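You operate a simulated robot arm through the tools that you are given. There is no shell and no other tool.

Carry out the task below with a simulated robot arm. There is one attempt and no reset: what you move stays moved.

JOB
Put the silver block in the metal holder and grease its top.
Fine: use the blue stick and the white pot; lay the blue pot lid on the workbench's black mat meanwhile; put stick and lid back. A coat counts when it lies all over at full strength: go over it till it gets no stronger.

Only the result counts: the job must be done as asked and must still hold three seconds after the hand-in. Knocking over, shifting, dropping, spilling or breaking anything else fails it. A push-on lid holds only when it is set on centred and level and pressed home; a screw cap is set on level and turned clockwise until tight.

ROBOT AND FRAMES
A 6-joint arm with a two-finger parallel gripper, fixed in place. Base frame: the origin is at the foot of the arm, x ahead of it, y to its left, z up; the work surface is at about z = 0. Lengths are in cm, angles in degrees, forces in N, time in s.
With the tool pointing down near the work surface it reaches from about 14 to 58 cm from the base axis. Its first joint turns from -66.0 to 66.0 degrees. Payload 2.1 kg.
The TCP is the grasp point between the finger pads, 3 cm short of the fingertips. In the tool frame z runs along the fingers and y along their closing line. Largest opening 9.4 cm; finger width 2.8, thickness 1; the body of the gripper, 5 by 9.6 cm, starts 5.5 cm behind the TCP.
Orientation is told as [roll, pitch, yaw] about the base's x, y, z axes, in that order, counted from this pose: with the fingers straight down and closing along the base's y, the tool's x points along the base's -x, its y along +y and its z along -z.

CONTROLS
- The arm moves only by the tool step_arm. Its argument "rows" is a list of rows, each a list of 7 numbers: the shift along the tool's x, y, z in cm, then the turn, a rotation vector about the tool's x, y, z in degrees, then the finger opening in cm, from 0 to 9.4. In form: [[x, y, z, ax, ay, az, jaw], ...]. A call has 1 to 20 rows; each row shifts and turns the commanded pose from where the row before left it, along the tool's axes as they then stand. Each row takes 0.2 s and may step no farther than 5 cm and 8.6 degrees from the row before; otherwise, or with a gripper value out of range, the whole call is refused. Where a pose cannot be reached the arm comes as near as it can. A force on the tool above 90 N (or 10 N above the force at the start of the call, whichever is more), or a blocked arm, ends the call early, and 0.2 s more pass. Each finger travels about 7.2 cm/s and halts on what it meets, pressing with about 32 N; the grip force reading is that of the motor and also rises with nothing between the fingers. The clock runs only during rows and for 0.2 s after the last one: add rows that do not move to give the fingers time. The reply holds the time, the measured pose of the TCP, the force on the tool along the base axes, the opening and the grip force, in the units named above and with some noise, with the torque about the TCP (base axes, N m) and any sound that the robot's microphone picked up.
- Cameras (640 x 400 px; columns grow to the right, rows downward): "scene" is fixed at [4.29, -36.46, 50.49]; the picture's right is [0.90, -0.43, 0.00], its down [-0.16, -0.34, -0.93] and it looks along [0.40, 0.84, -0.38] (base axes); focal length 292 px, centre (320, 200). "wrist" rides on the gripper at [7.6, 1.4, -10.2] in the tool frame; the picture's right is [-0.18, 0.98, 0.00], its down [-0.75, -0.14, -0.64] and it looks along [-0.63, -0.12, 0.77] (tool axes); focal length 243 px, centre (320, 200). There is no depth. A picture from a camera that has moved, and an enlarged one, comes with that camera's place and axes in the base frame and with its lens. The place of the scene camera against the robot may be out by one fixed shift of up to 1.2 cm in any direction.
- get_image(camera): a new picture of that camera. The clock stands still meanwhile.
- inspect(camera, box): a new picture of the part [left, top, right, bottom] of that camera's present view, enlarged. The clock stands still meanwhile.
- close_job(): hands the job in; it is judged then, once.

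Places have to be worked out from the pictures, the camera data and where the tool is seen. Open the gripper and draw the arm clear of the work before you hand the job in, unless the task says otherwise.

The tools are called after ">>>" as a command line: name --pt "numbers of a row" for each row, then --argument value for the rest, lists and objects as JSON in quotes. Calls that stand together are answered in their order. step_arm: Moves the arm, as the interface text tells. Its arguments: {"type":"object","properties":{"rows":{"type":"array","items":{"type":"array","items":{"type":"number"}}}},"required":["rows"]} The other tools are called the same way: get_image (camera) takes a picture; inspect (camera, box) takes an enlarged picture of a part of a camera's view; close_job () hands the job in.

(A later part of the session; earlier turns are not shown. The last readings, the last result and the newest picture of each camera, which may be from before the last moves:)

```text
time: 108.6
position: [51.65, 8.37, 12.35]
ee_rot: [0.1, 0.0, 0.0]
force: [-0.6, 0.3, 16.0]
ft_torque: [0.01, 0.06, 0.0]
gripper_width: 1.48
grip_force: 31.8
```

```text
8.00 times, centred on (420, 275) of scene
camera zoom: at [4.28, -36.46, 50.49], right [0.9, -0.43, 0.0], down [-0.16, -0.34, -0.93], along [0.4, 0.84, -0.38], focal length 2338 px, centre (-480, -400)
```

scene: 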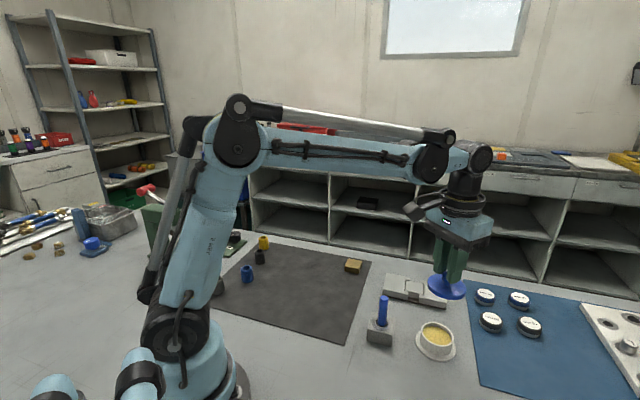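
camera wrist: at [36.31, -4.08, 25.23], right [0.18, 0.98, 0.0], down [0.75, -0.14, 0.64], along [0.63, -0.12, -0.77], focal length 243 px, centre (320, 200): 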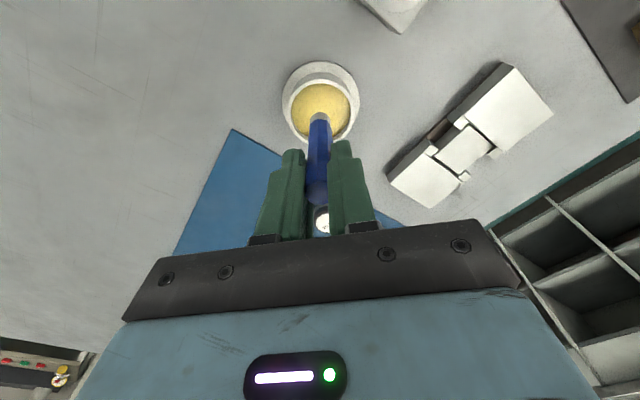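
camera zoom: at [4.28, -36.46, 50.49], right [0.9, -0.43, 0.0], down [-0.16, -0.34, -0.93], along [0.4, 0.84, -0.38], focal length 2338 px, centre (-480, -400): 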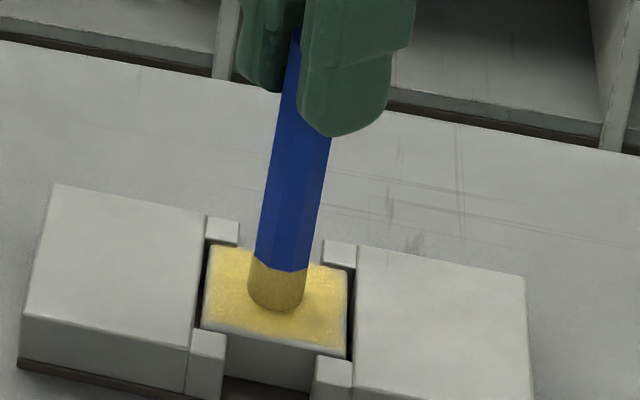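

Good contact with 16 N at commanded z 12.24, and the tip sits at the block centre in the scene view. I'll ease to about 10 N and run a full raster within ±1.6 cm.

>>> step_arm --pt "1.131 0 -0.02 0 0 0 1.0" --pt "1.132 0 0 0 0 0 1.0" --pt "-0.754 -0.754 0 0 0 0 1.0" --pt "-0.754 -0.754 0 0 0 0 1.0" --pt "-0.754 -0.754 0 0 0 0 1.0" --pt "-0.4525 0.4525 0 0 0 0 1.0" --pt "0.754 0.754 0 0 0 0 1.0" --pt "0.754 0.754 0 0 0 0 1.0" --pt "0.754 0.754 0 0 0 0 1.0" --pt "-0.4525 0.4525 0 0 0 0 1.0" --pt "-0.754 -0.754 0 0 0 0 1.0" --pt "-0.754 -0.754 0 0 0 0 1.0" --pt "-0.754 -0.754 0 0 0 0 1.0" --pt "0 0 0 0 0 0 1.0"

>>> inspect --camera "scene" --box '[400, 265, 440, 300]'

>>> inspect --camera "wrist" --box '[240, 50, 400, 180]'

```text
time: 111.6
position: [52.42, 7.13, 12.24]
ee_rot: [0.0, 0.1, 0.0]
force: [-2.4, 1.9, 10.9]
ft_torque: [0.3, 0.2, 0.01]
gripper_width: 1.47
grip_force: 32.0
```

```text
11.43 times, centred on (420, 282) of scene
camera zoom: at [4.28, -36.46, 50.49], right [0.9, -0.43, 0.0], down [-0.16, -0.34, -0.93], along [0.4, 0.84, -0.38], focal length 3339 px, centre (-823, -743)
```

zoom: 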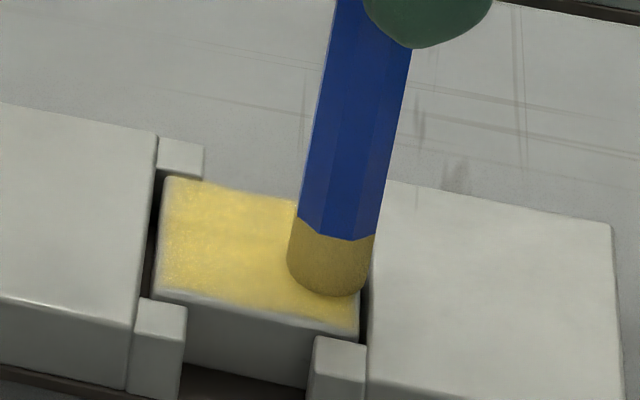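

```text
3.08 times, centred on (320, 115) of wrist
camera zoom: at [44.86, 8.63, 22.6], right [0.18, 0.98, 0.0], down [0.75, -0.14, 0.64], along [0.63, -0.12, -0.77], focal length 746 px, centre (320, 462)
```

zoom: 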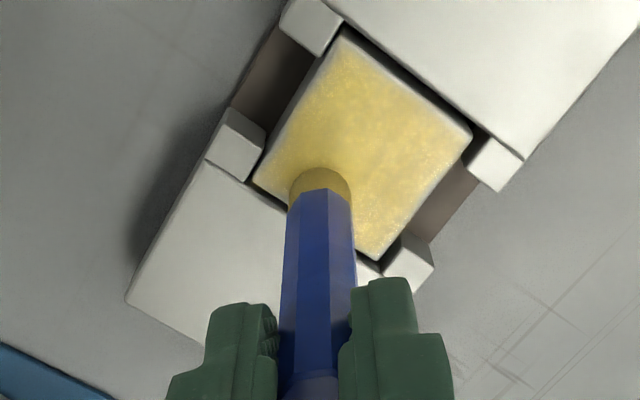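

There is real contact now (11 N with sliding friction). I'll finish the remaining raster lines.

>>> step_arm --pt "-0.4525 0.4525 0 0 0 0 1.0" --pt "0.754 0.754 0 0 0 0 1.0" --pt "0.754 0.754 0 0 0 0 1.0" --pt "0.754 0.754 0 0 0 0 1.0" --pt "-0.4525 0.4525 0 0 0 0 1.0" --pt "-0.754 -0.754 0 0 0 0 1.0" --pt "-0.754 -0.754 0 0 0 0 1.0" --pt "-0.754 -0.754 0 0 0 0 1.0" --pt "-0.4525 0.4525 0 0 0 0 1.0" --pt "0.754 0.754 0 0 0 0 1.0" --pt "0.754 0.754 0 0 0 0 1.0" --pt "0.754 0.754 0 0 0 0 1.0" --pt "0 0 0 0 0 0 1.0"

>>> inspect --camera "scene" --box '[400, 265, 440, 300]'

>>> inspect --camera "wrist" --box '[240, 50, 400, 180]'

```text
time: 114.4
position: [51.56, 10.53, 12.22]
ee_rot: [-0.1, 0.0, -0.1]
force: [1.7, -1.3, 10.8]
ft_torque: [-0.18, -0.27, 0.0]
gripper_width: 1.45
grip_force: 31.7
```

```text
11.43 times, centred on (420, 282) of scene
camera zoom: at [4.28, -36.46, 50.49], right [0.9, -0.43, 0.0], down [-0.16, -0.34, -0.93], along [0.4, 0.84, -0.38], focal length 3339 px, centre (-823, -743)
```

zoom: 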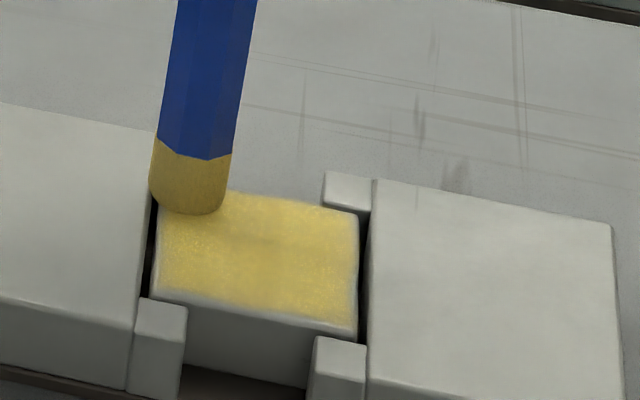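

```text
3.08 times, centred on (320, 115) of wrist
camera zoom: at [43.96, 12.19, 22.58], right [0.18, 0.98, 0.0], down [0.75, -0.14, 0.64], along [0.63, -0.12, -0.77], focal length 746 px, centre (320, 462)
```

zoom: 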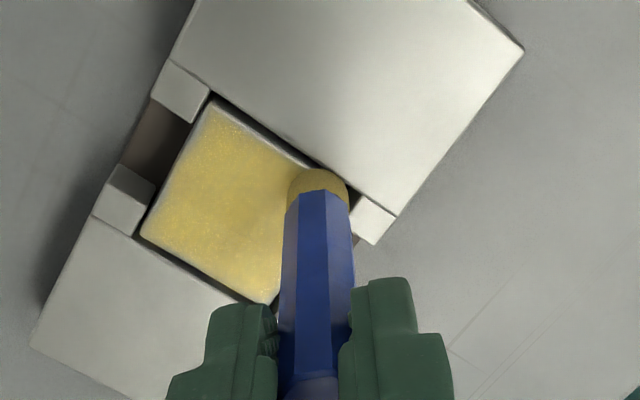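

The coat now looks dense and even; only a thin line on the near edge is lighter. I'll run the left edge, then the near edge farther out between the prongs, then the right edge.

>>> step_arm --pt "0.754 -0.754 0 0 0 0 1.0" --pt "0.754 -0.754 0 0 0 0 1.0" --pt "0.754 -0.754 0 0 0 0 1.0" --pt "0.106 -0.106 0 0 0 0 1.0" --pt "-0.707 -0.707 0 0 0 0 1.0" --pt "0.177 -0.177 0 0 0 0 1.0" --pt "-0.424 -0.424 0 0 0 0 1.0" --pt "-0.424 -0.424 0 0 0 0 1.0" --pt "0.424 0.424 0 0 0 0 1.0" --pt "0.424 0.424 0 0 0 0 1.0" --pt "-0.424 -0.424 0 0 0 0 1.0" --pt "-0.424 -0.424 0 0 0 0 1.0" --pt "0 0 0 0 0 0 1.0"

>>> inspect --camera "scene" --box '[400, 265, 440, 300]'

>>> inspect --camera "wrist" --box '[260, 50, 420, 180]'

```text
time: 117.2
position: [50.54, 6.61, 12.25]
ee_rot: [0.0, 0.0, -0.1]
force: [-1.9, 1.3, 7.2]
ft_torque: [0.17, 0.12, 0.02]
gripper_width: 1.47
grip_force: 32.2
```

```text
11.43 times, centred on (420, 282) of scene
camera zoom: at [4.28, -36.46, 50.49], right [0.9, -0.43, 0.0], down [-0.16, -0.34, -0.93], along [0.4, 0.84, -0.38], focal length 3339 px, centre (-823, -743)
```

zoom: 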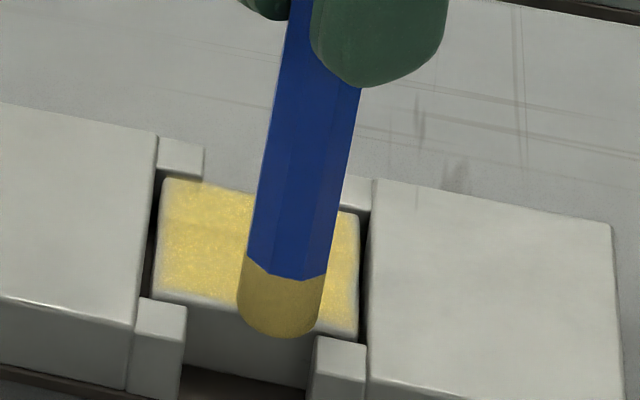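

```text
3.08 times, centred on (340, 115) of wrist
camera zoom: at [42.94, 8.09, 22.58], right [0.18, 0.98, 0.0], down [0.75, -0.14, 0.64], along [0.63, -0.12, -0.77], focal length 746 px, centre (258, 462)
```

zoom: 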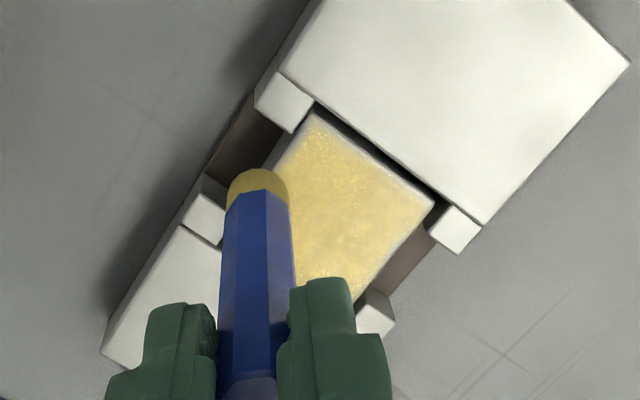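

The tip covers the near edge now. I'll finish with the near-right corner and the right edge, then lift clear and look.

>>> step_arm --pt "-0.177 0.177 0 0 0 0 1.0" --pt "-0.354 -0.354 0 0 0 0 1.0" --pt "-0.354 -0.354 0 0 0 0 1.0" --pt "0.1 -0.1 0 0 0 0 1.0" --pt "-0.75 0.75 0 0 0 0 1.0" --pt "-0.75 0.75 0 0 0 0 1.0" --pt "-0.75 0.75 0 0 0 0 1.0" --pt "0.6 -0.6 -0.5 0 0 0 1.0" --pt "0 0 -2.5 0 0 0 1.0" --pt "2.0 1.5 -1.5 0 0 0 1.0" --pt "0 0 0 0 0 0 1.0"

>>> inspect --camera "scene" --box '[400, 265, 440, 300]'

>>> get_image --camera "wrist"

>>> inspect --camera "wrist" --box '[240, 60, 400, 190]'

```text
time: 119.6
position: [50.94, 9.12, 16.7]
ee_rot: [-0.1, 0.0, 0.0]
force: [0.5, 0.4, -0.6]
ft_torque: [0.02, -0.01, 0.01]
gripper_width: 1.44
grip_force: 31.5
```

```text
11.43 times, centred on (420, 282) of scene
camera zoom: at [4.29, -36.46, 50.49], right [0.9, -0.43, 0.0], down [-0.16, -0.34, -0.93], along [0.4, 0.84, -0.38], focal length 3339 px, centre (-823, -743)
```

zoom: 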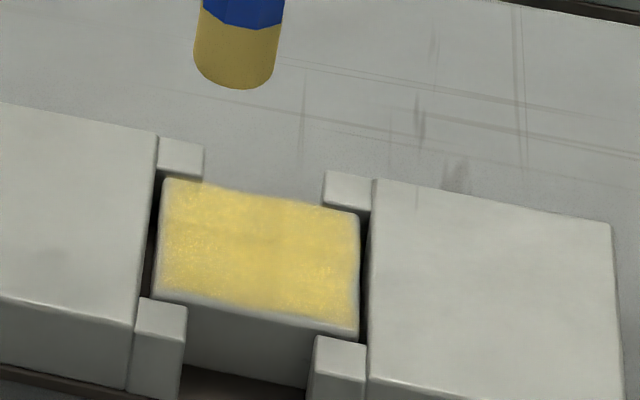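

```text
taken
camera wrist: at [43.35, 10.71, 27.12], right [0.18, 0.98, 0.0], down [0.75, -0.14, 0.64], along [0.63, -0.12, -0.77], focal length 243 px, centre (320, 200)
```

wrist: 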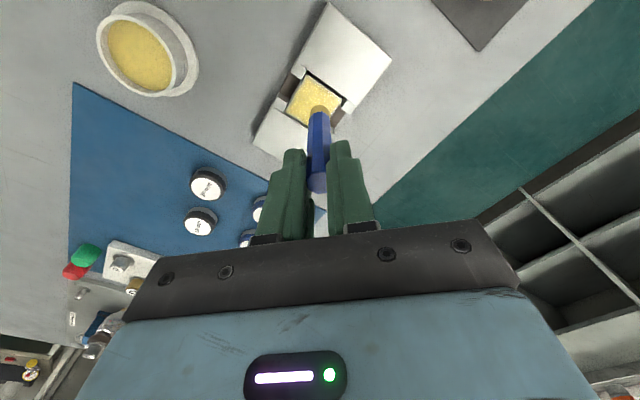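

```text
3.08 times, centred on (320, 125) of wrist
camera zoom: at [43.35, 10.71, 27.12], right [0.18, 0.98, 0.0], down [0.75, -0.14, 0.64], along [0.63, -0.12, -0.77], focal length 746 px, centre (320, 431)
```

zoom: 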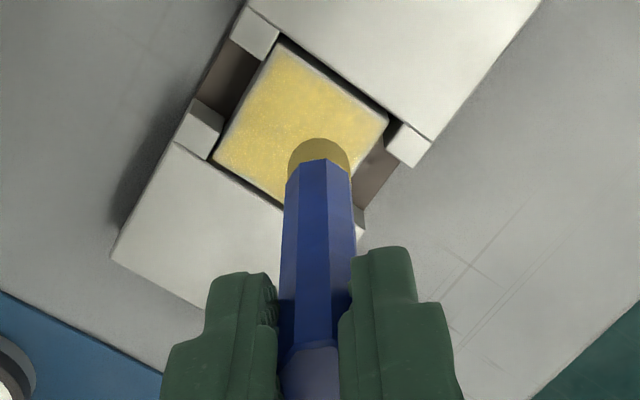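

The near-edge strip matches the block's rounded edge facing the camera, so coverage reaches the edges. I'll zoom in closely on the coat, comparing the corners with the middle.

>>> inspect --camera "scene" --box '[407, 270, 431, 290]'

>>> inspect --camera "wrist" --box '[280, 68, 350, 128]'

```text
16.00 times, centred on (419, 280) of scene
camera zoom: at [4.29, -36.46, 50.49], right [0.9, -0.43, 0.0], down [-0.16, -0.34, -0.93], along [0.4, 0.84, -0.38], focal length 4675 px, centre (-1264, -1080)
```

zoom: 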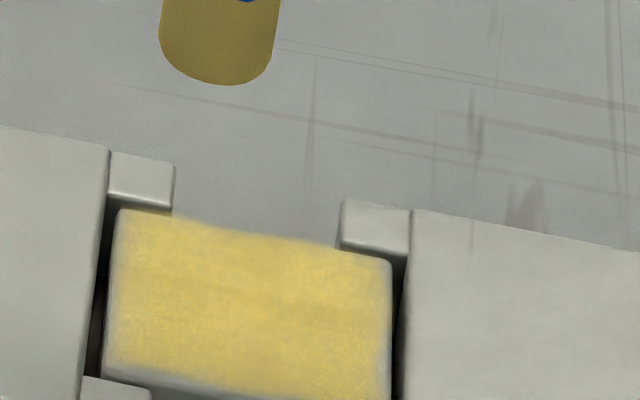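

```text
6.67 times, centred on (315, 98) of wrist
camera zoom: at [43.35, 10.71, 27.12], right [0.18, 0.98, 0.0], down [0.75, -0.14, 0.64], along [0.63, -0.12, -0.77], focal length 1618 px, centre (353, 880)
```

zoom: 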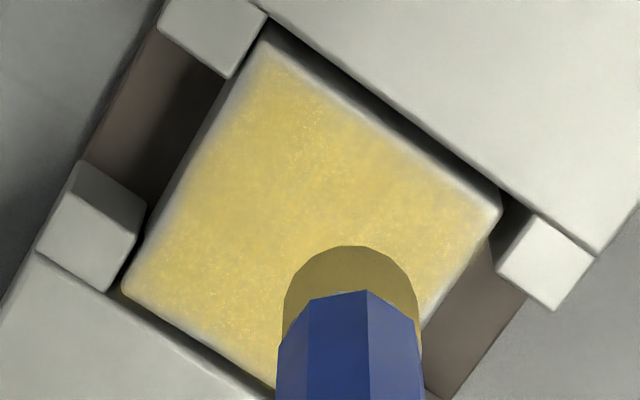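

Coverage is even; only the very corners are slightly soft. I'll do one more full pass in the other direction and then compare, to confirm it no longer gets stronger. First I set down and find contact.

>>> step_arm --pt "1.14 -0.68 1.5 0 0 0 1.0" --pt "0 0 1.5 0 0 0 1.0" --pt "0 0 1.1 0 0 0 1.0" --pt "0 0 0.2 0 0 0 1.0" --pt "0 0 0.1 0 0 0 1.0" --pt "0 0 0 0 0 0 1.0"

>>> step_arm --pt "0 0 0.05 0 0 0 1.0" --pt "0 0 0.05 0 0 0 1.0" --pt "0 0 0 0 0 0 1.0"

```text
time: 121.0
position: [49.87, 8.55, 12.41]
ee_rot: [0.0, 0.0, 0.0]
force: [-0.2, -0.6, -0.4]
ft_torque: [0.01, 0.02, 0.02]
gripper_width: 1.47
grip_force: 32.0
```

```text
time: 121.8
position: [49.8, 8.42, 12.28]
ee_rot: [0.1, 0.0, 0.0]
force: [0.5, -0.3, 1.8]
ft_torque: [0.02, 0.02, 0.02]
gripper_width: 1.46
grip_force: 32.3
```

Light contact at commanded 12.26. I'll press 0.03 cm more and run the crosswise raster.

>>> step_arm --pt "0.672 -0.035 0.03 0 0 0 1.0" --pt "-0.801 0.801 0 0 0 0 1.0" --pt "-0.801 0.801 0 0 0 0 1.0" --pt "-0.801 0.801 0 0 0 0 1.0" --pt "-0.467 -0.467 0 0 0 0 1.0" --pt "0.801 -0.801 0 0 0 0 1.0" --pt "0.801 -0.801 0 0 0 0 1.0" --pt "0.801 -0.801 0 0 0 0 1.0" --pt "-0.467 -0.467 0 0 0 0 1.0" --pt "-0.801 0.801 0 0 0 0 1.0" --pt "-0.801 0.801 0 0 0 0 1.0" --pt "-0.801 0.801 0 0 0 0 1.0" --pt "0 0 0 0 0 0 1.0"

>>> step_arm --pt "-0.467 -0.467 0 0 0 0 1.0" --pt "0.801 -0.801 0 0 0 0 1.0" --pt "0.801 -0.801 0 0 0 0 1.0" --pt "0.801 -0.801 0 0 0 0 1.0" --pt "-0.467 -0.467 0 0 0 0 1.0" --pt "-0.801 0.801 0 0 0 0 1.0" --pt "-0.801 0.801 0 0 0 0 1.0" --pt "-0.801 0.801 0 0 0 0 1.0" --pt "-0.467 -0.467 0 0 0 0 1.0" --pt "0.801 -0.801 0 0 0 0 1.0" --pt "0.801 -0.801 0 0 0 0 1.0" --pt "0.801 -0.801 0 0 0 0 1.0" --pt "0 0 0 0 0 0 1.0"

>>> inspect --camera "scene" --box '[400, 265, 440, 300]'

>>> inspect --camera "wrist" --box '[280, 50, 440, 180]'

```text
time: 124.6
position: [52.47, 9.87, 12.28]
ee_rot: [0.1, 0.0, 0.0]
force: [-0.9, -1.5, 4.6]
ft_torque: [-0.17, 0.02, -0.02]
gripper_width: 1.49
grip_force: 31.8
```

```text
time: 127.4
position: [51.59, 5.98, 12.23]
ee_rot: [-0.2, 0.0, 0.1]
force: [0.3, 0.1, 0.6]
ft_torque: [0.0, -0.03, -0.03]
gripper_width: 1.45
grip_force: 32.3
```

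```text
11.43 times, centred on (420, 282) of scene
camera zoom: at [4.29, -36.46, 50.49], right [0.9, -0.43, 0.0], down [-0.16, -0.34, -0.93], along [0.4, 0.84, -0.38], focal length 3339 px, centre (-823, -743)
```

zoom: 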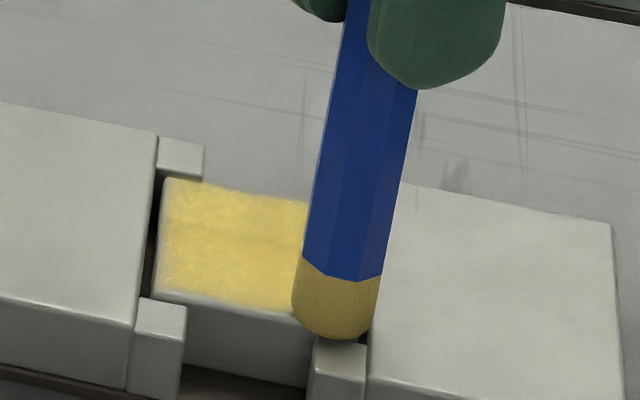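

```text
3.08 times, centred on (360, 115) of wrist
camera zoom: at [43.94, 7.56, 22.57], right [0.18, 0.98, 0.0], down [0.75, -0.14, 0.64], along [0.63, -0.12, -0.77], focal length 746 px, centre (197, 462)
```

zoom: 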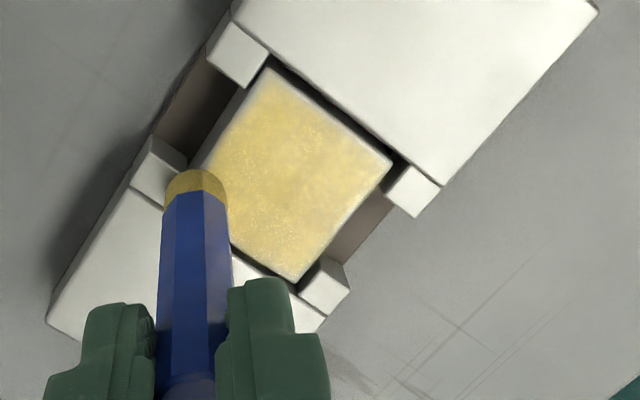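

The coat looks uniform; a couple of corners may be slightly soft. I'll run the perimeter once more at ±1.8 cm with a pause on each corner.

>>> step_arm --pt "-0.035 -0.177 0.03 0 0 0 1.0" --pt "0 0 0 0 0 0 1.0" --pt "-0.849 0.849 0 0 0 0 1.0" --pt "-0.849 0.849 0 0 0 0 1.0" --pt "-0.849 0.849 0 0 0 0 1.0" --pt "0 0 0 0 0 0 1.0" --pt "0.849 0.849 0 0 0 0 1.0" --pt "0.849 0.849 0 0 0 0 1.0" --pt "0.849 0.849 0 0 0 0 1.0" --pt "0 0 0 0 0 0 1.0" --pt "0.849 -0.849 0 0 0 0 1.0" --pt "0.849 -0.849 0 0 0 0 1.0" --pt "0.849 -0.849 0 0 0 0 1.0" --pt "0 0 0 0 0 0 1.0" --pt "-0.849 -0.849 0 0 0 0 1.0" --pt "-0.849 -0.849 0 0 0 0 1.0" --pt "-0.849 -0.849 0 0 0 0 1.0" --pt "0 0 0 0 0 0 1.0"

>>> step_arm --pt "-0.3 0.3 -0.4 0 0 0 1.0" --pt "0 0 -2.0 0 0 0 1.0" --pt "1.0 0 -2.2 0 0 0 1.0" --pt "0 0 0 0 0 0 1.0"

>>> inspect --camera "scene" --box '[400, 265, 440, 300]'

>>> inspect --camera "wrist" --box '[280, 60, 440, 190]'

```text
time: 131.2
position: [51.71, 5.87, 12.26]
ee_rot: [0.0, -0.1, 0.0]
force: [0.5, -0.5, -0.8]
ft_torque: [-0.04, 0.0, 0.03]
gripper_width: 1.47
grip_force: 32.1
```

```text
time: 132.2
position: [50.76, 6.17, 16.76]
ee_rot: [0.1, 0.0, 0.0]
force: [0.2, -0.8, -0.7]
ft_torque: [-0.01, 0.0, 0.02]
gripper_width: 1.46
grip_force: 31.9
```

```text
11.43 times, centred on (420, 282) of scene
camera zoom: at [4.29, -36.46, 50.49], right [0.9, -0.43, 0.0], down [-0.16, -0.34, -0.93], along [0.4, 0.84, -0.38], focal length 3339 px, centre (-823, -743)
```

zoom: 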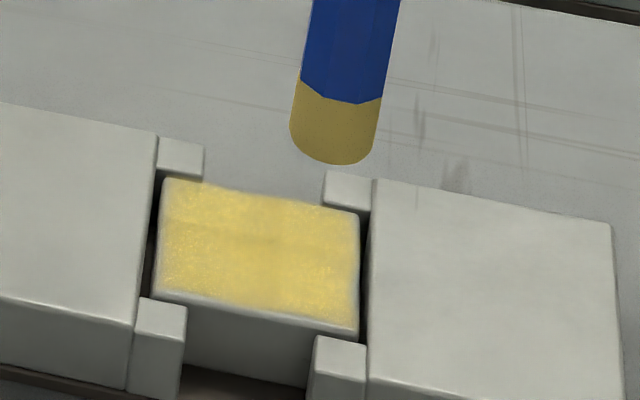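

```text
3.08 times, centred on (360, 125) of wrist
camera zoom: at [43.25, 7.71, 27.19], right [0.18, 0.98, 0.0], down [0.75, -0.14, 0.64], along [0.63, -0.12, -0.77], focal length 746 px, centre (197, 431)
```

zoom: 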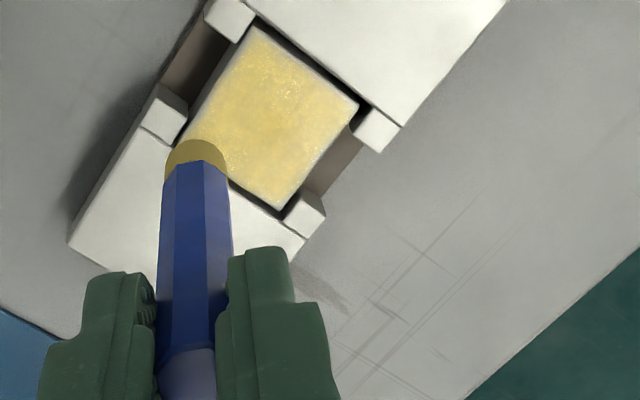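

The coat looks the same as before this pass. I'll compare at the same high zoom as earlier.

>>> inspect --camera "scene" --box '[407, 270, 431, 290]'

>>> inspect --camera "scene" --box '[407, 280, 431, 300]'

>>> inspect --camera "wrist" --box '[320, 60, 400, 130]'

```text
16.00 times, centred on (419, 280) of scene
camera zoom: at [4.29, -36.46, 50.49], right [0.9, -0.43, 0.0], down [-0.16, -0.34, -0.93], along [0.4, 0.84, -0.38], focal length 4675 px, centre (-1264, -1080)
```

zoom: 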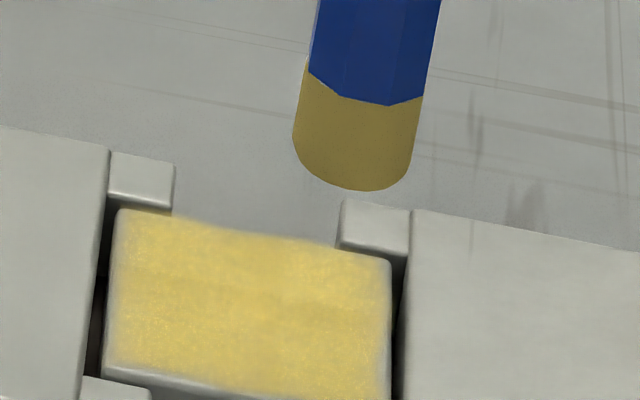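

```text
16.00 times, centred on (419, 290) of scene
camera zoom: at [4.29, -36.46, 50.49], right [0.9, -0.43, 0.0], down [-0.16, -0.34, -0.93], along [0.4, 0.84, -0.38], focal length 4675 px, centre (-1264, -1240)
```

zoom: 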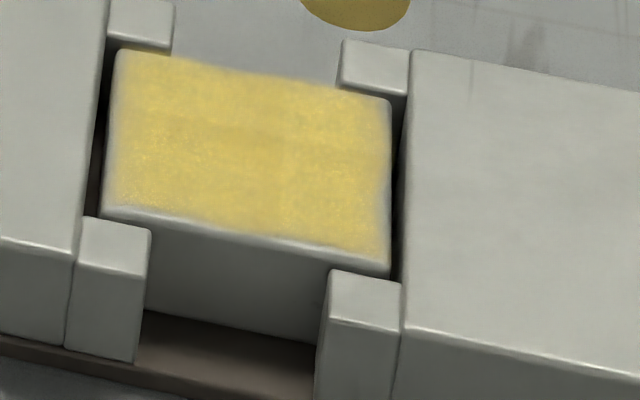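

```text
5.71 times, centred on (360, 95) of wrist
camera zoom: at [43.25, 7.71, 27.19], right [0.18, 0.98, 0.0], down [0.75, -0.14, 0.64], along [0.63, -0.12, -0.77], focal length 1386 px, centre (91, 800)
```

zoom: 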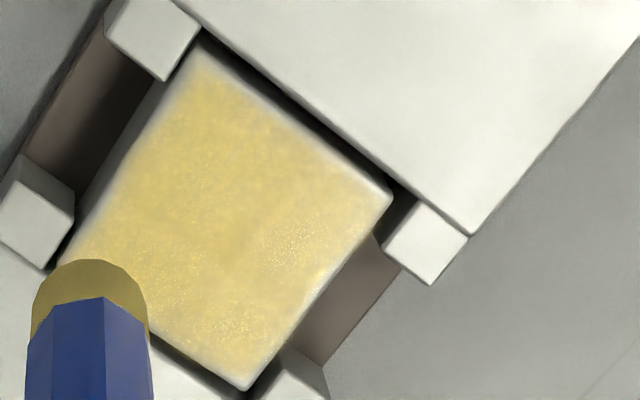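

Coverage is nearly full, with corners a little soft. I'll reload once more and give the edges and corners another pressed pass.

>>> step_arm --pt "1.15 -1.947 0 0 0 0 1.0" --pt "1.15 -1.947 0 0 0 0 1.0" --pt "1.15 -1.947 0 0 0 0 1.0" --pt "1.15 -1.947 0 0 0 0 1.0" --pt "1.15 -1.946 0 0 0 0 1.0" --pt "1.15 -1.946 0 0 0 0 1.0" --pt "0 0 1.6 0 0 0 1.0" --pt "0 0 1.6 0 0 0 1.0" --pt "0 0 0.8 0 0 0 1.0" --pt "0 0 0.2 0 0 0 1.0" --pt "0 0 0.12 0 0 0 1.0" --pt "0 0 0 0 0 0 1.0"

>>> inspect --camera "scene" --box '[400, 290, 480, 370]'

```text
time: 134.8
position: [43.95, -5.68, 12.54]
ee_rot: [0.0, 0.0, 0.1]
force: [-0.5, 0.5, -0.4]
ft_torque: [-0.02, 0.03, 0.0]
gripper_width: 1.5
grip_force: 32.5
```

```text
5.00 times, centred on (440, 330) of scene
camera zoom: at [4.29, -36.46, 50.49], right [0.9, -0.43, 0.0], down [-0.16, -0.34, -0.93], along [0.4, 0.84, -0.38], focal length 1461 px, centre (-280, -450)
```

zoom: 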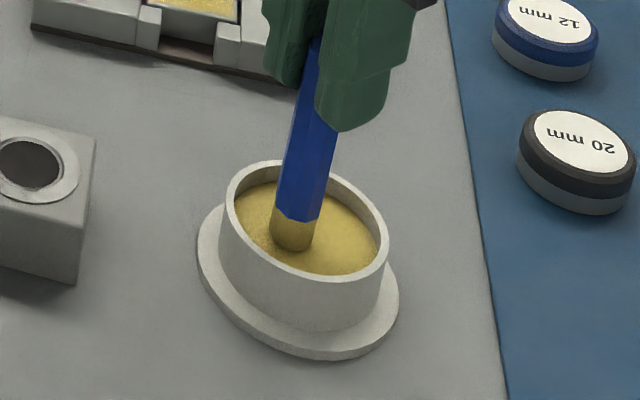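

I'll lower in 0.05 cm steps until a light touch.

>>> step_arm --pt "0 0 0.05 0 0 0 1.0" --pt "0 0 0.05 0 0 0 1.0" --pt "0 0 0 0 0 0 1.0"

>>> step_arm --pt "0 0 0.03 0 0 0 1.0" --pt "0 0 0.03 0 0 0 1.0" --pt "0 0 0 0 0 0 1.0"

```text
time: 135.6
position: [44.04, -5.66, 12.33]
ee_rot: [0.0, 0.0, 0.0]
force: [-0.6, 0.3, -0.2]
ft_torque: [-0.01, 0.01, 0.02]
gripper_width: 1.45
grip_force: 31.8
```

```text
time: 136.4
position: [43.97, -5.67, 12.28]
ee_rot: [0.0, -0.1, 0.0]
force: [0.8, -0.6, -0.4]
ft_torque: [0.0, 0.02, -0.02]
gripper_width: 1.46
grip_force: 32.6
```

Still free; a bit more.

>>> step_arm --pt "0 0 0.04 0 0 0 1.0" --pt "0 0 0.04 0 0 0 1.0" --pt "0 0 0 0 0 0 1.0"

>>> inspect --camera "scene" --box '[400, 290, 480, 370]'

```text
time: 137.2
position: [44.07, -5.58, 12.4]
ee_rot: [0.0, 0.0, 0.1]
force: [0.8, -1.1, 16.1]
ft_torque: [-0.03, -0.16, 0.0]
gripper_width: 1.46
grip_force: 32.1
```

```text
5.00 times, centred on (440, 330) of scene
camera zoom: at [4.28, -36.46, 50.49], right [0.9, -0.43, 0.0], down [-0.16, -0.34, -0.93], along [0.4, 0.84, -0.38], focal length 1461 px, centre (-280, -450)
```

zoom: 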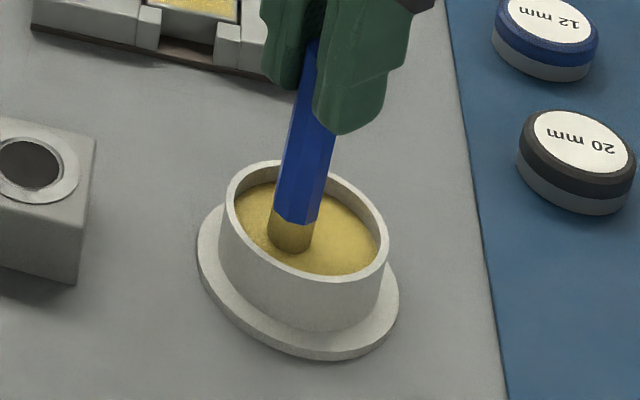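

Loaded with a firm touch. I'll return to the block and find contact again inside the near corner.

>>> step_arm --pt "0 0 -0.4 0 0 0 1.0" --pt "0 0 -1.9 0 0 0 1.0" --pt "0 0 -2.0 0 0 0 1.0" --pt "-0.7375 1.741 0 0 0 0 1.0" --pt "-0.7375 1.741 0 0 0 0 1.0" --pt "-0.7375 1.741 0 0 0 0 1.0" --pt "-0.7375 1.741 0 0 0 0 1.0" --pt "-0.7375 1.741 0 0 0 0 1.0" --pt "-0.7375 1.741 0 0 0 0 1.0" --pt "-0.7375 1.742 0 0 0 0 1.0" --pt "-0.7375 1.742 0 0 0 0 1.0" --pt "0 0 1.8 0 0 0 1.0" --pt "0 0 1.8 0 0 0 1.0" --pt "0 0 0.4 0 0 0 1.0" --pt "0 0 0.2 0 0 0 1.0" --pt "0 0 0 0 0 0 1.0"

>>> step_arm --pt "0 0 0.05 0 0 0 1.0" --pt "0 0 0.04 0 0 0 1.0" --pt "0 0 0 0 0 0 1.0"

```text
time: 140.6
position: [49.86, 8.39, 12.28]
ee_rot: [0.1, 0.0, -0.1]
force: [0.3, 0.5, 0.9]
ft_torque: [-0.03, -0.02, 0.01]
gripper_width: 1.45
grip_force: 32.0
```

```text
time: 141.4
position: [49.96, 8.4, 12.25]
ee_rot: [0.1, 0.1, 0.1]
force: [-0.4, -0.4, 0.3]
ft_torque: [0.0, 0.0, 0.0]
gripper_width: 1.48
grip_force: 31.8
```

Not touching yet; lowering slightly more.

>>> step_arm --pt "0 0 0.04 0 0 0 1.0" --pt "0 0 0.04 0 0 0 1.0" --pt "0 0 0 0 0 0 1.0"

```text
time: 142.2
position: [49.86, 8.33, 12.21]
ee_rot: [0.0, 0.0, 0.0]
force: [-0.9, -0.7, 6.4]
ft_torque: [-0.03, 0.01, -0.03]
gripper_width: 1.45
grip_force: 32.3
```

Contact with 6 N at 12.17. I'll press slightly more and run a dense raster over ±1.7 cm.

>>> step_arm --pt "0.707 0 0.02 0 0 0 1.0" --pt "-0.801 -0.801 0 0 0 0 1.0" --pt "-0.801 -0.801 0 0 0 0 1.0" --pt "-0.801 -0.801 0 0 0 0 1.0" --pt "-0.401 0.401 0 0 0 0 1.0" --pt "0.801 0.801 0 0 0 0 1.0" --pt "0.801 0.801 0 0 0 0 1.0" --pt "0.801 0.801 0 0 0 0 1.0" --pt "-0.401 0.401 0 0 0 0 1.0" --pt "-0.801 -0.801 0 0 0 0 1.0" --pt "-0.801 -0.801 0 0 0 0 1.0" --pt "-0.801 -0.801 0 0 0 0 1.0" --pt "-0.401 0.401 0 0 0 0 1.0" --pt "0.801 0.801 0 0 0 0 1.0" --pt "0.801 0.801 0 0 0 0 1.0" --pt "0.801 0.801 0 0 0 0 1.0" --pt "0 0 0 0 0 0 1.0"

>>> step_arm --pt "-0.401 0.401 0 0 0 0 1.0" --pt "-0.801 -0.801 0 0 0 0 1.0" --pt "-0.801 -0.801 0 0 0 0 1.0" --pt "-0.801 -0.801 0 0 0 0 1.0" --pt "-0.401 0.401 0 0 0 0 1.0" --pt "0.801 0.801 0 0 0 0 1.0" --pt "0.801 0.801 0 0 0 0 1.0" --pt "0.801 0.801 0 0 0 0 1.0" --pt "-0.401 0.401 0 0 0 0 1.0" --pt "-0.801 -0.801 0 0 0 0 1.0" --pt "-0.801 -0.801 0 0 0 0 1.0" --pt "-0.801 -0.801 0 0 0 0 1.0" --pt "0 0 0 0 0 0 1.0"

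>>> inspect --camera "scene" --box '[400, 265, 440, 300]'

>>> inspect --camera "wrist" --box '[240, 40, 400, 170]'

```text
time: 145.8
position: [50.31, 9.49, 12.17]
ee_rot: [0.0, 0.0, -0.1]
force: [3.2, -2.2, 10.0]
ft_torque: [-0.25, -0.26, 0.03]
gripper_width: 1.47
grip_force: 32.1
```

```text
time: 148.6
position: [53.92, 8.35, 12.16]
ee_rot: [0.2, 0.0, 0.1]
force: [-7.4, 4.6, 8.1]
ft_torque: [0.5, 0.69, -0.02]
gripper_width: 1.47
grip_force: 32.0
```

```text
11.43 times, centred on (420, 282) of scene
camera zoom: at [4.28, -36.46, 50.49], right [0.9, -0.43, 0.0], down [-0.16, -0.34, -0.93], along [0.4, 0.84, -0.38], focal length 3339 px, centre (-823, -743)
```

zoom: 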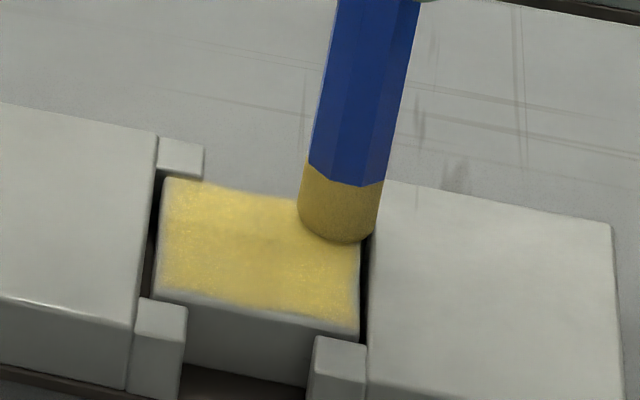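

```text
3.08 times, centred on (320, 105) of wrist
camera zoom: at [46.38, 9.9, 22.5], right [0.18, 0.98, 0.0], down [0.76, -0.14, 0.64], along [0.63, -0.12, -0.77], focal length 746 px, centre (320, 492)
```

zoom: 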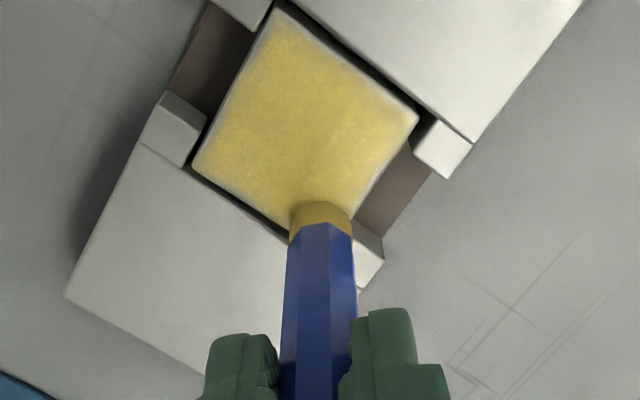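

Contact stayed good and the coat looks even. I'll do a last edge round: right edge, near edge between the prongs, left edge and far edge.

>>> step_arm --pt "0.0707 0.0707 0 0 0 0 1.0" --pt "0.801 -0.801 0 0 0 0 1.0" --pt "0.801 -0.801 0 0 0 0 1.0" --pt "0.801 -0.801 0 0 0 0 1.0" --pt "0.707 0.707 0 0 0 0 1.0" --pt "0.177 -0.177 0 0 0 0 1.0" --pt "0.424 0.424 0 0 0 0 1.0" --pt "0.424 0.424 0 0 0 0 1.0" --pt "-0.424 -0.424 0 0 0 0 1.0" --pt "-0.424 -0.424 0 0 0 0 1.0" --pt "0.424 0.424 0 0 0 0 1.0" --pt "0.424 0.424 0 0 0 0 1.0" --pt "-0.177 0.177 0 0 0 0 1.0" --pt "0.707 0.707 0 0 0 0 1.0" --pt "-0.801 0.801 0 0 0 0 1.0" --pt "-0.801 0.801 0 0 0 0 1.0" --pt "-0.801 0.801 0 0 0 0 1.0" --pt "-0.707 -0.707 0 0 0 0 1.0" --pt "-0.849 -0.849 0 0 0 0 1.0" --pt "0 0 0 0 0 0 1.0"

>>> step_arm --pt "0 0 -0.4 0 0 0 1.0" --pt "0 0 -2.0 0 0 0 1.0" --pt "0 0 -2.0 0 0 0 1.0" --pt "0 0 0 0 0 0 1.0"

>>> inspect --camera "scene" --box '[400, 265, 440, 300]'

>>> inspect --camera "wrist" --box '[250, 40, 390, 150]'

```text
time: 152.8
position: [53.32, 9.05, 12.22]
ee_rot: [0.0, 0.0, 0.1]
force: [-0.4, 1.1, 2.5]
ft_torque: [0.06, 0.01, -0.03]
gripper_width: 1.47
grip_force: 32.3
```

```text
time: 153.8
position: [53.23, 9.07, 16.51]
ee_rot: [0.0, 0.1, 0.0]
force: [0.1, 0.3, 0.5]
ft_torque: [-0.01, 0.02, -0.02]
gripper_width: 1.46
grip_force: 31.8
```

```text
11.43 times, centred on (420, 282) of scene
camera zoom: at [4.29, -36.46, 50.49], right [0.9, -0.43, 0.0], down [-0.16, -0.34, -0.93], along [0.4, 0.84, -0.38], focal length 3339 px, centre (-823, -743)
```

zoom: 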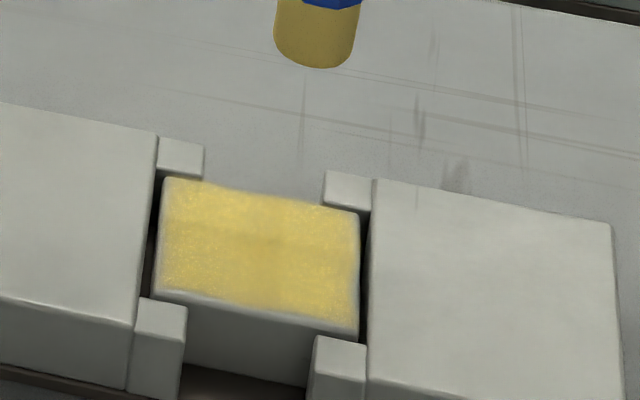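

```text
3.64 times, centred on (320, 95) of wrist
camera zoom: at [45.6, 10.68, 26.87], right [0.18, 0.98, 0.0], down [0.75, -0.14, 0.64], along [0.63, -0.12, -0.77], focal length 882 px, centre (320, 582)
```

zoom: 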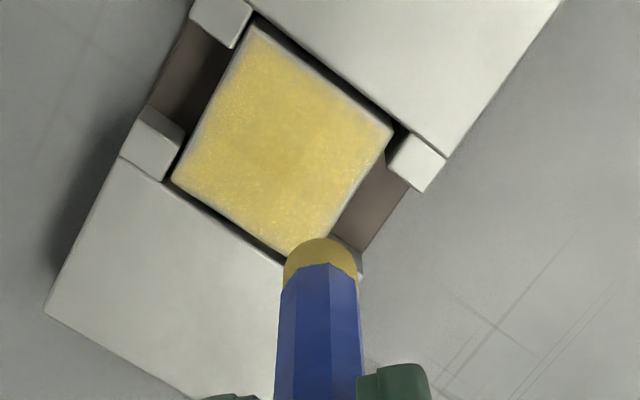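

The coat is unchanged after this reload and pass, so it has reached full strength. Now I bring the stick back over its stand, aiming at the hole centre near (36.05, 1.44).

>>> step_arm --pt "2.136 -0.9825 0 0 0 0 1.0" --pt "2.136 -0.9825 0 0 0 0 1.0" --pt "2.136 -0.9825 0 0 0 0 1.0" --pt "2.136 -0.9825 0 0 0 0 1.0" --pt "2.136 -0.9825 0 0 0 0 1.0" --pt "2.136 -0.9825 0 0 0 0 1.0" --pt "2.137 -0.9825 0 0 0 0 1.0" --pt "2.137 -0.9825 0 0 0 0 1.0" --pt "0 0 1.2 0 0 0 1.0" --pt "0 0 0 0 0 0 1.0"

>>> inspect --camera "wrist" --box '[240, 40, 400, 210]'

>>> inspect --camera "scene" --box '[340, 240, 430, 360]'

```text
time: 156.0
position: [36.07, 1.29, 15.38]
ee_rot: [0.1, -0.1, 0.0]
force: [0.6, 0.1, -0.1]
ft_torque: [0.03, -0.02, 0.0]
gripper_width: 1.46
grip_force: 32.0
```

```text
2.35 times, centred on (320, 125) of wrist
camera zoom: at [28.48, 2.83, 25.65], right [0.18, 0.98, 0.0], down [0.75, -0.14, 0.64], along [0.63, -0.12, -0.77], focal length 571 px, centre (320, 376)
```

zoom: 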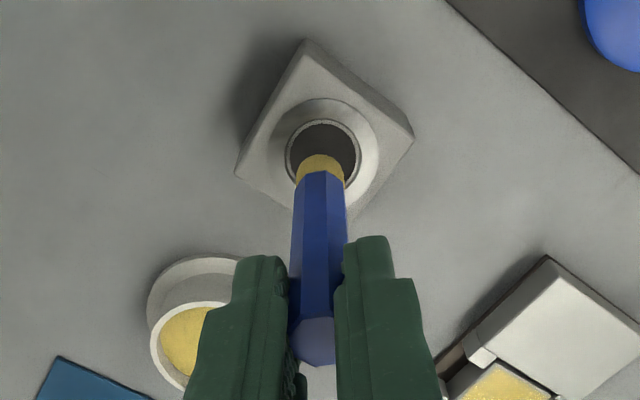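

```text
3.33 times, centred on (385, 300) of scene
camera zoom: at [4.29, -36.46, 50.49], right [0.9, -0.43, 0.0], down [-0.16, -0.34, -0.93], along [0.4, 0.84, -0.38], focal length 974 px, centre (103, -133)
```

zoom: 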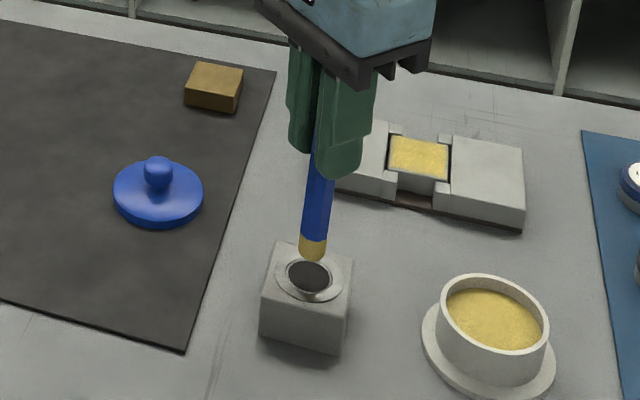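

The tip is over the hole within about 0.1 cm. I'll nudge +0.1 in y, lower to just inside the rim and check.

>>> step_arm --pt "0 0.1 1.0 0 0 0 1.0" --pt "0 0 1.0 0 0 0 1.0" --pt "0 0 0.8 0 0 0 1.0" --pt "0 0 0 0 0 0 1.0"

>>> inspect --camera "wrist" --box '[260, 60, 380, 160]'

>>> inspect --camera "scene" --box '[350, 260, 420, 350]'

```text
time: 157.0
position: [36.07, 1.4, 12.55]
ee_rot: [0.0, 0.0, 0.0]
force: [0.2, -0.2, -1.3]
ft_torque: [0.02, -0.01, 0.01]
gripper_width: 1.45
grip_force: 32.6
```

```text
4.00 times, centred on (320, 110) of wrist
camera zoom: at [28.51, 2.93, 22.83], right [0.18, 0.98, 0.0], down [0.75, -0.14, 0.64], along [0.63, -0.12, -0.77], focal length 970 px, centre (320, 560)
```

zoom: 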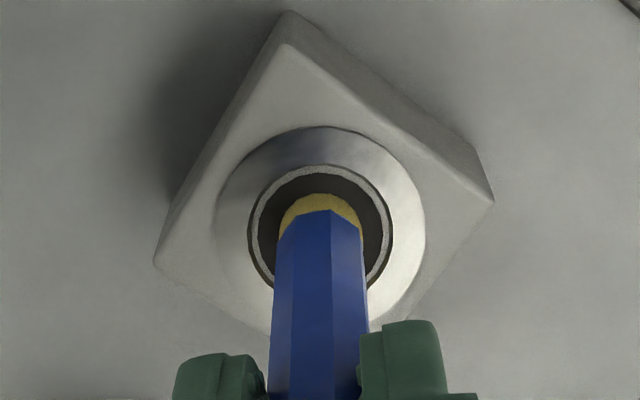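

```text
4.44 times, centred on (385, 305) of scene
camera zoom: at [4.29, -36.46, 50.49], right [0.9, -0.43, 0.0], down [-0.16, -0.34, -0.93], along [0.4, 0.84, -0.38], focal length 1299 px, centre (31, -267)
```

zoom: 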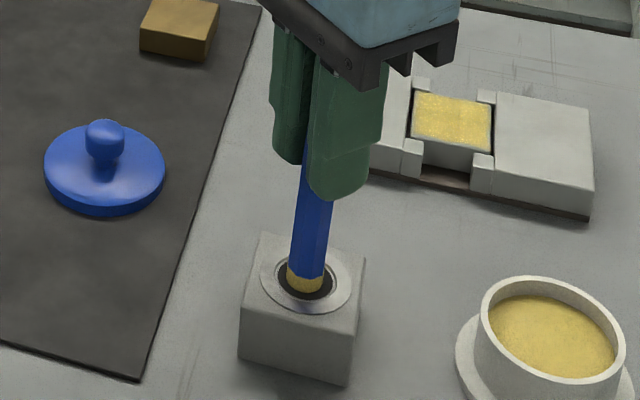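

The tip is centred in the hole. I'll lower it on down toward the bottom.

>>> step_arm --pt "0 0 0.6 0 0 0 1.0" --pt "0 0 0.6 0 0 0 1.0" --pt "0 0 0.5 0 0 0 1.0" --pt "0 0 0.2 0 0 0 1.0" --pt "0 0 0 0 0 0 1.0"

>>> step_arm --pt "0 0 0.1 0 0 0 1.0" --pt "0 0 0.1 0 0 0 1.0" --pt "0 0 0 0 0 0 1.0"

>>> inspect --camera "scene" --box '[350, 260, 420, 350]'

```text
time: 158.2
position: [36.16, 1.39, 10.74]
ee_rot: [0.0, 0.0, 0.0]
force: [-0.6, 0.0, -1.0]
ft_torque: [-0.02, 0.0, 0.03]
gripper_width: 1.45
grip_force: 32.1
```

```text
time: 159.0
position: [36.22, 1.44, 10.46]
ee_rot: [-0.1, 0.0, 0.0]
force: [-0.5, 0.3, 0.6]
ft_torque: [0.0, -0.03, 0.02]
gripper_width: 1.44
grip_force: 31.5
```

```text
4.44 times, centred on (385, 305) of scene
camera zoom: at [4.29, -36.46, 50.49], right [0.9, -0.43, 0.0], down [-0.16, -0.34, -0.93], along [0.4, 0.84, -0.38], focal length 1299 px, centre (31, -267)
```

zoom: 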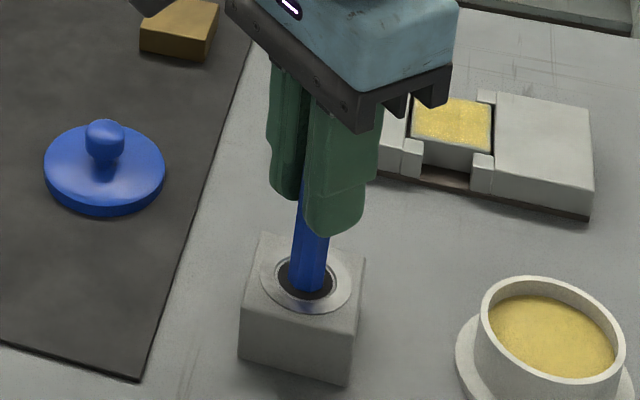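

I'll keep lowering in small steps until I feel the bottom of the hole.

>>> step_arm --pt "0 0 0.1 0 0 0 1.0" --pt "0 0 0.1 0 0 0 1.0" --pt "0 0 0 0 0 0 1.0"

>>> step_arm --pt "0 0 0.08 0 0 0 1.0" --pt "0 0 0.08 0 0 0 1.0" --pt "0 0 0 0 0 0 1.0"

```text
time: 159.8
position: [36.2, 1.44, 10.37]
ee_rot: [0.0, 0.0, 0.0]
force: [-1.7, -0.2, 42.8]
ft_torque: [0.14, 0.05, 0.03]
gripper_width: 1.47
grip_force: 31.5
```

```text
time: 160.6
position: [36.17, 1.4, 10.19]
ee_rot: [-0.1, -0.2, -0.1]
force: [2.0, 1.4, 26.4]
ft_torque: [0.19, -0.28, 0.01]
gripper_width: 1.51
grip_force: 31.2
```

The stick rests on the bottom of the hole. I'll ease off the pressure and then open the fingers.

>>> step_arm --pt "0 0 -0.12 0 0 0 1.0" --pt "0 0 0 0 0 0 1.0"

>>> step_arm --pt "0 0 0 0 0 0 1.9" --pt "0 0 0 0 0 0 2.8" --pt "0 0 0 0 0 0 3.6" --pt "0 0 0 0 0 0 3.6"

>>> inspect --camera "scene" --box '[350, 260, 420, 350]'

>>> inspect --camera "wrist" --box '[240, 60, 400, 210]'

```text
time: 161.2
position: [36.06, 1.33, 10.24]
ee_rot: [0.0, 0.0, 0.0]
force: [-0.1, 0.7, -0.2]
ft_torque: [0.04, 0.01, 0.01]
gripper_width: 1.46
grip_force: 32.2
```

```text
time: 162.2
position: [36.08, 1.38, 10.28]
ee_rot: [0.0, 0.1, 0.0]
force: [0.5, -0.3, 1.0]
ft_torque: [0.03, -0.01, 0.0]
gripper_width: 3.61
grip_force: 0.1
```

```text
4.44 times, centred on (385, 305) of scene
camera zoom: at [4.29, -36.46, 50.49], right [0.9, -0.43, 0.0], down [-0.16, -0.34, -0.93], along [0.4, 0.84, -0.38], focal length 1299 px, centre (31, -267)
```

zoom: 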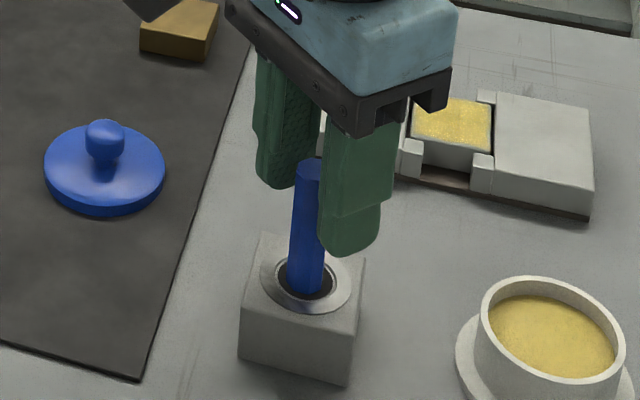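

```text
2.67 times, centred on (320, 135) of wrist
camera zoom: at [28.51, 2.92, 20.56], right [0.18, 0.98, 0.0], down [0.75, -0.14, 0.64], along [0.63, -0.12, -0.77], focal length 647 px, centre (320, 373)
```

zoom: 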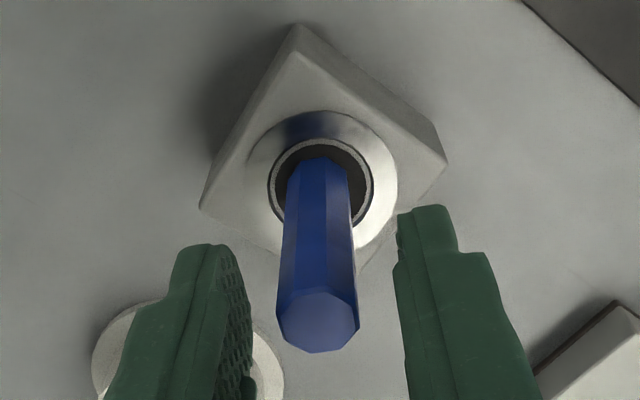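

The stick stands in its stand as before. I'll rise straight up and then move over the lid on the mat at (32, 15).

>>> step_arm --pt "0 0 -1.0 0 0 0 3.6" --pt "0 0 -2.5 0 0 0 4.0" --pt "0 0 -3.0 0 0 0 4.5" --pt "0 0 -3.0 0 0 0 5.0" --pt "0 0 0 0 0 0 5.0"

>>> inspect --camera "scene" --box '[320, 240, 460, 360]'

```text
time: 163.4
position: [36.11, 1.25, 19.74]
ee_rot: [0.0, -0.1, -0.1]
force: [0.3, -0.1, 0.2]
ft_torque: [0.03, 0.0, 0.0]
gripper_width: 5.01
grip_force: 0.0
```

```text
3.33 times, centred on (390, 300) of scene
camera zoom: at [4.29, -36.46, 50.49], right [0.9, -0.43, 0.0], down [-0.16, -0.34, -0.93], along [0.4, 0.84, -0.38], focal length 974 px, centre (87, -133)
```

zoom: 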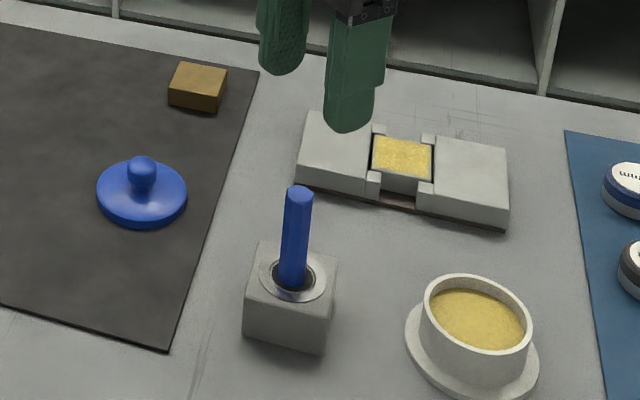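

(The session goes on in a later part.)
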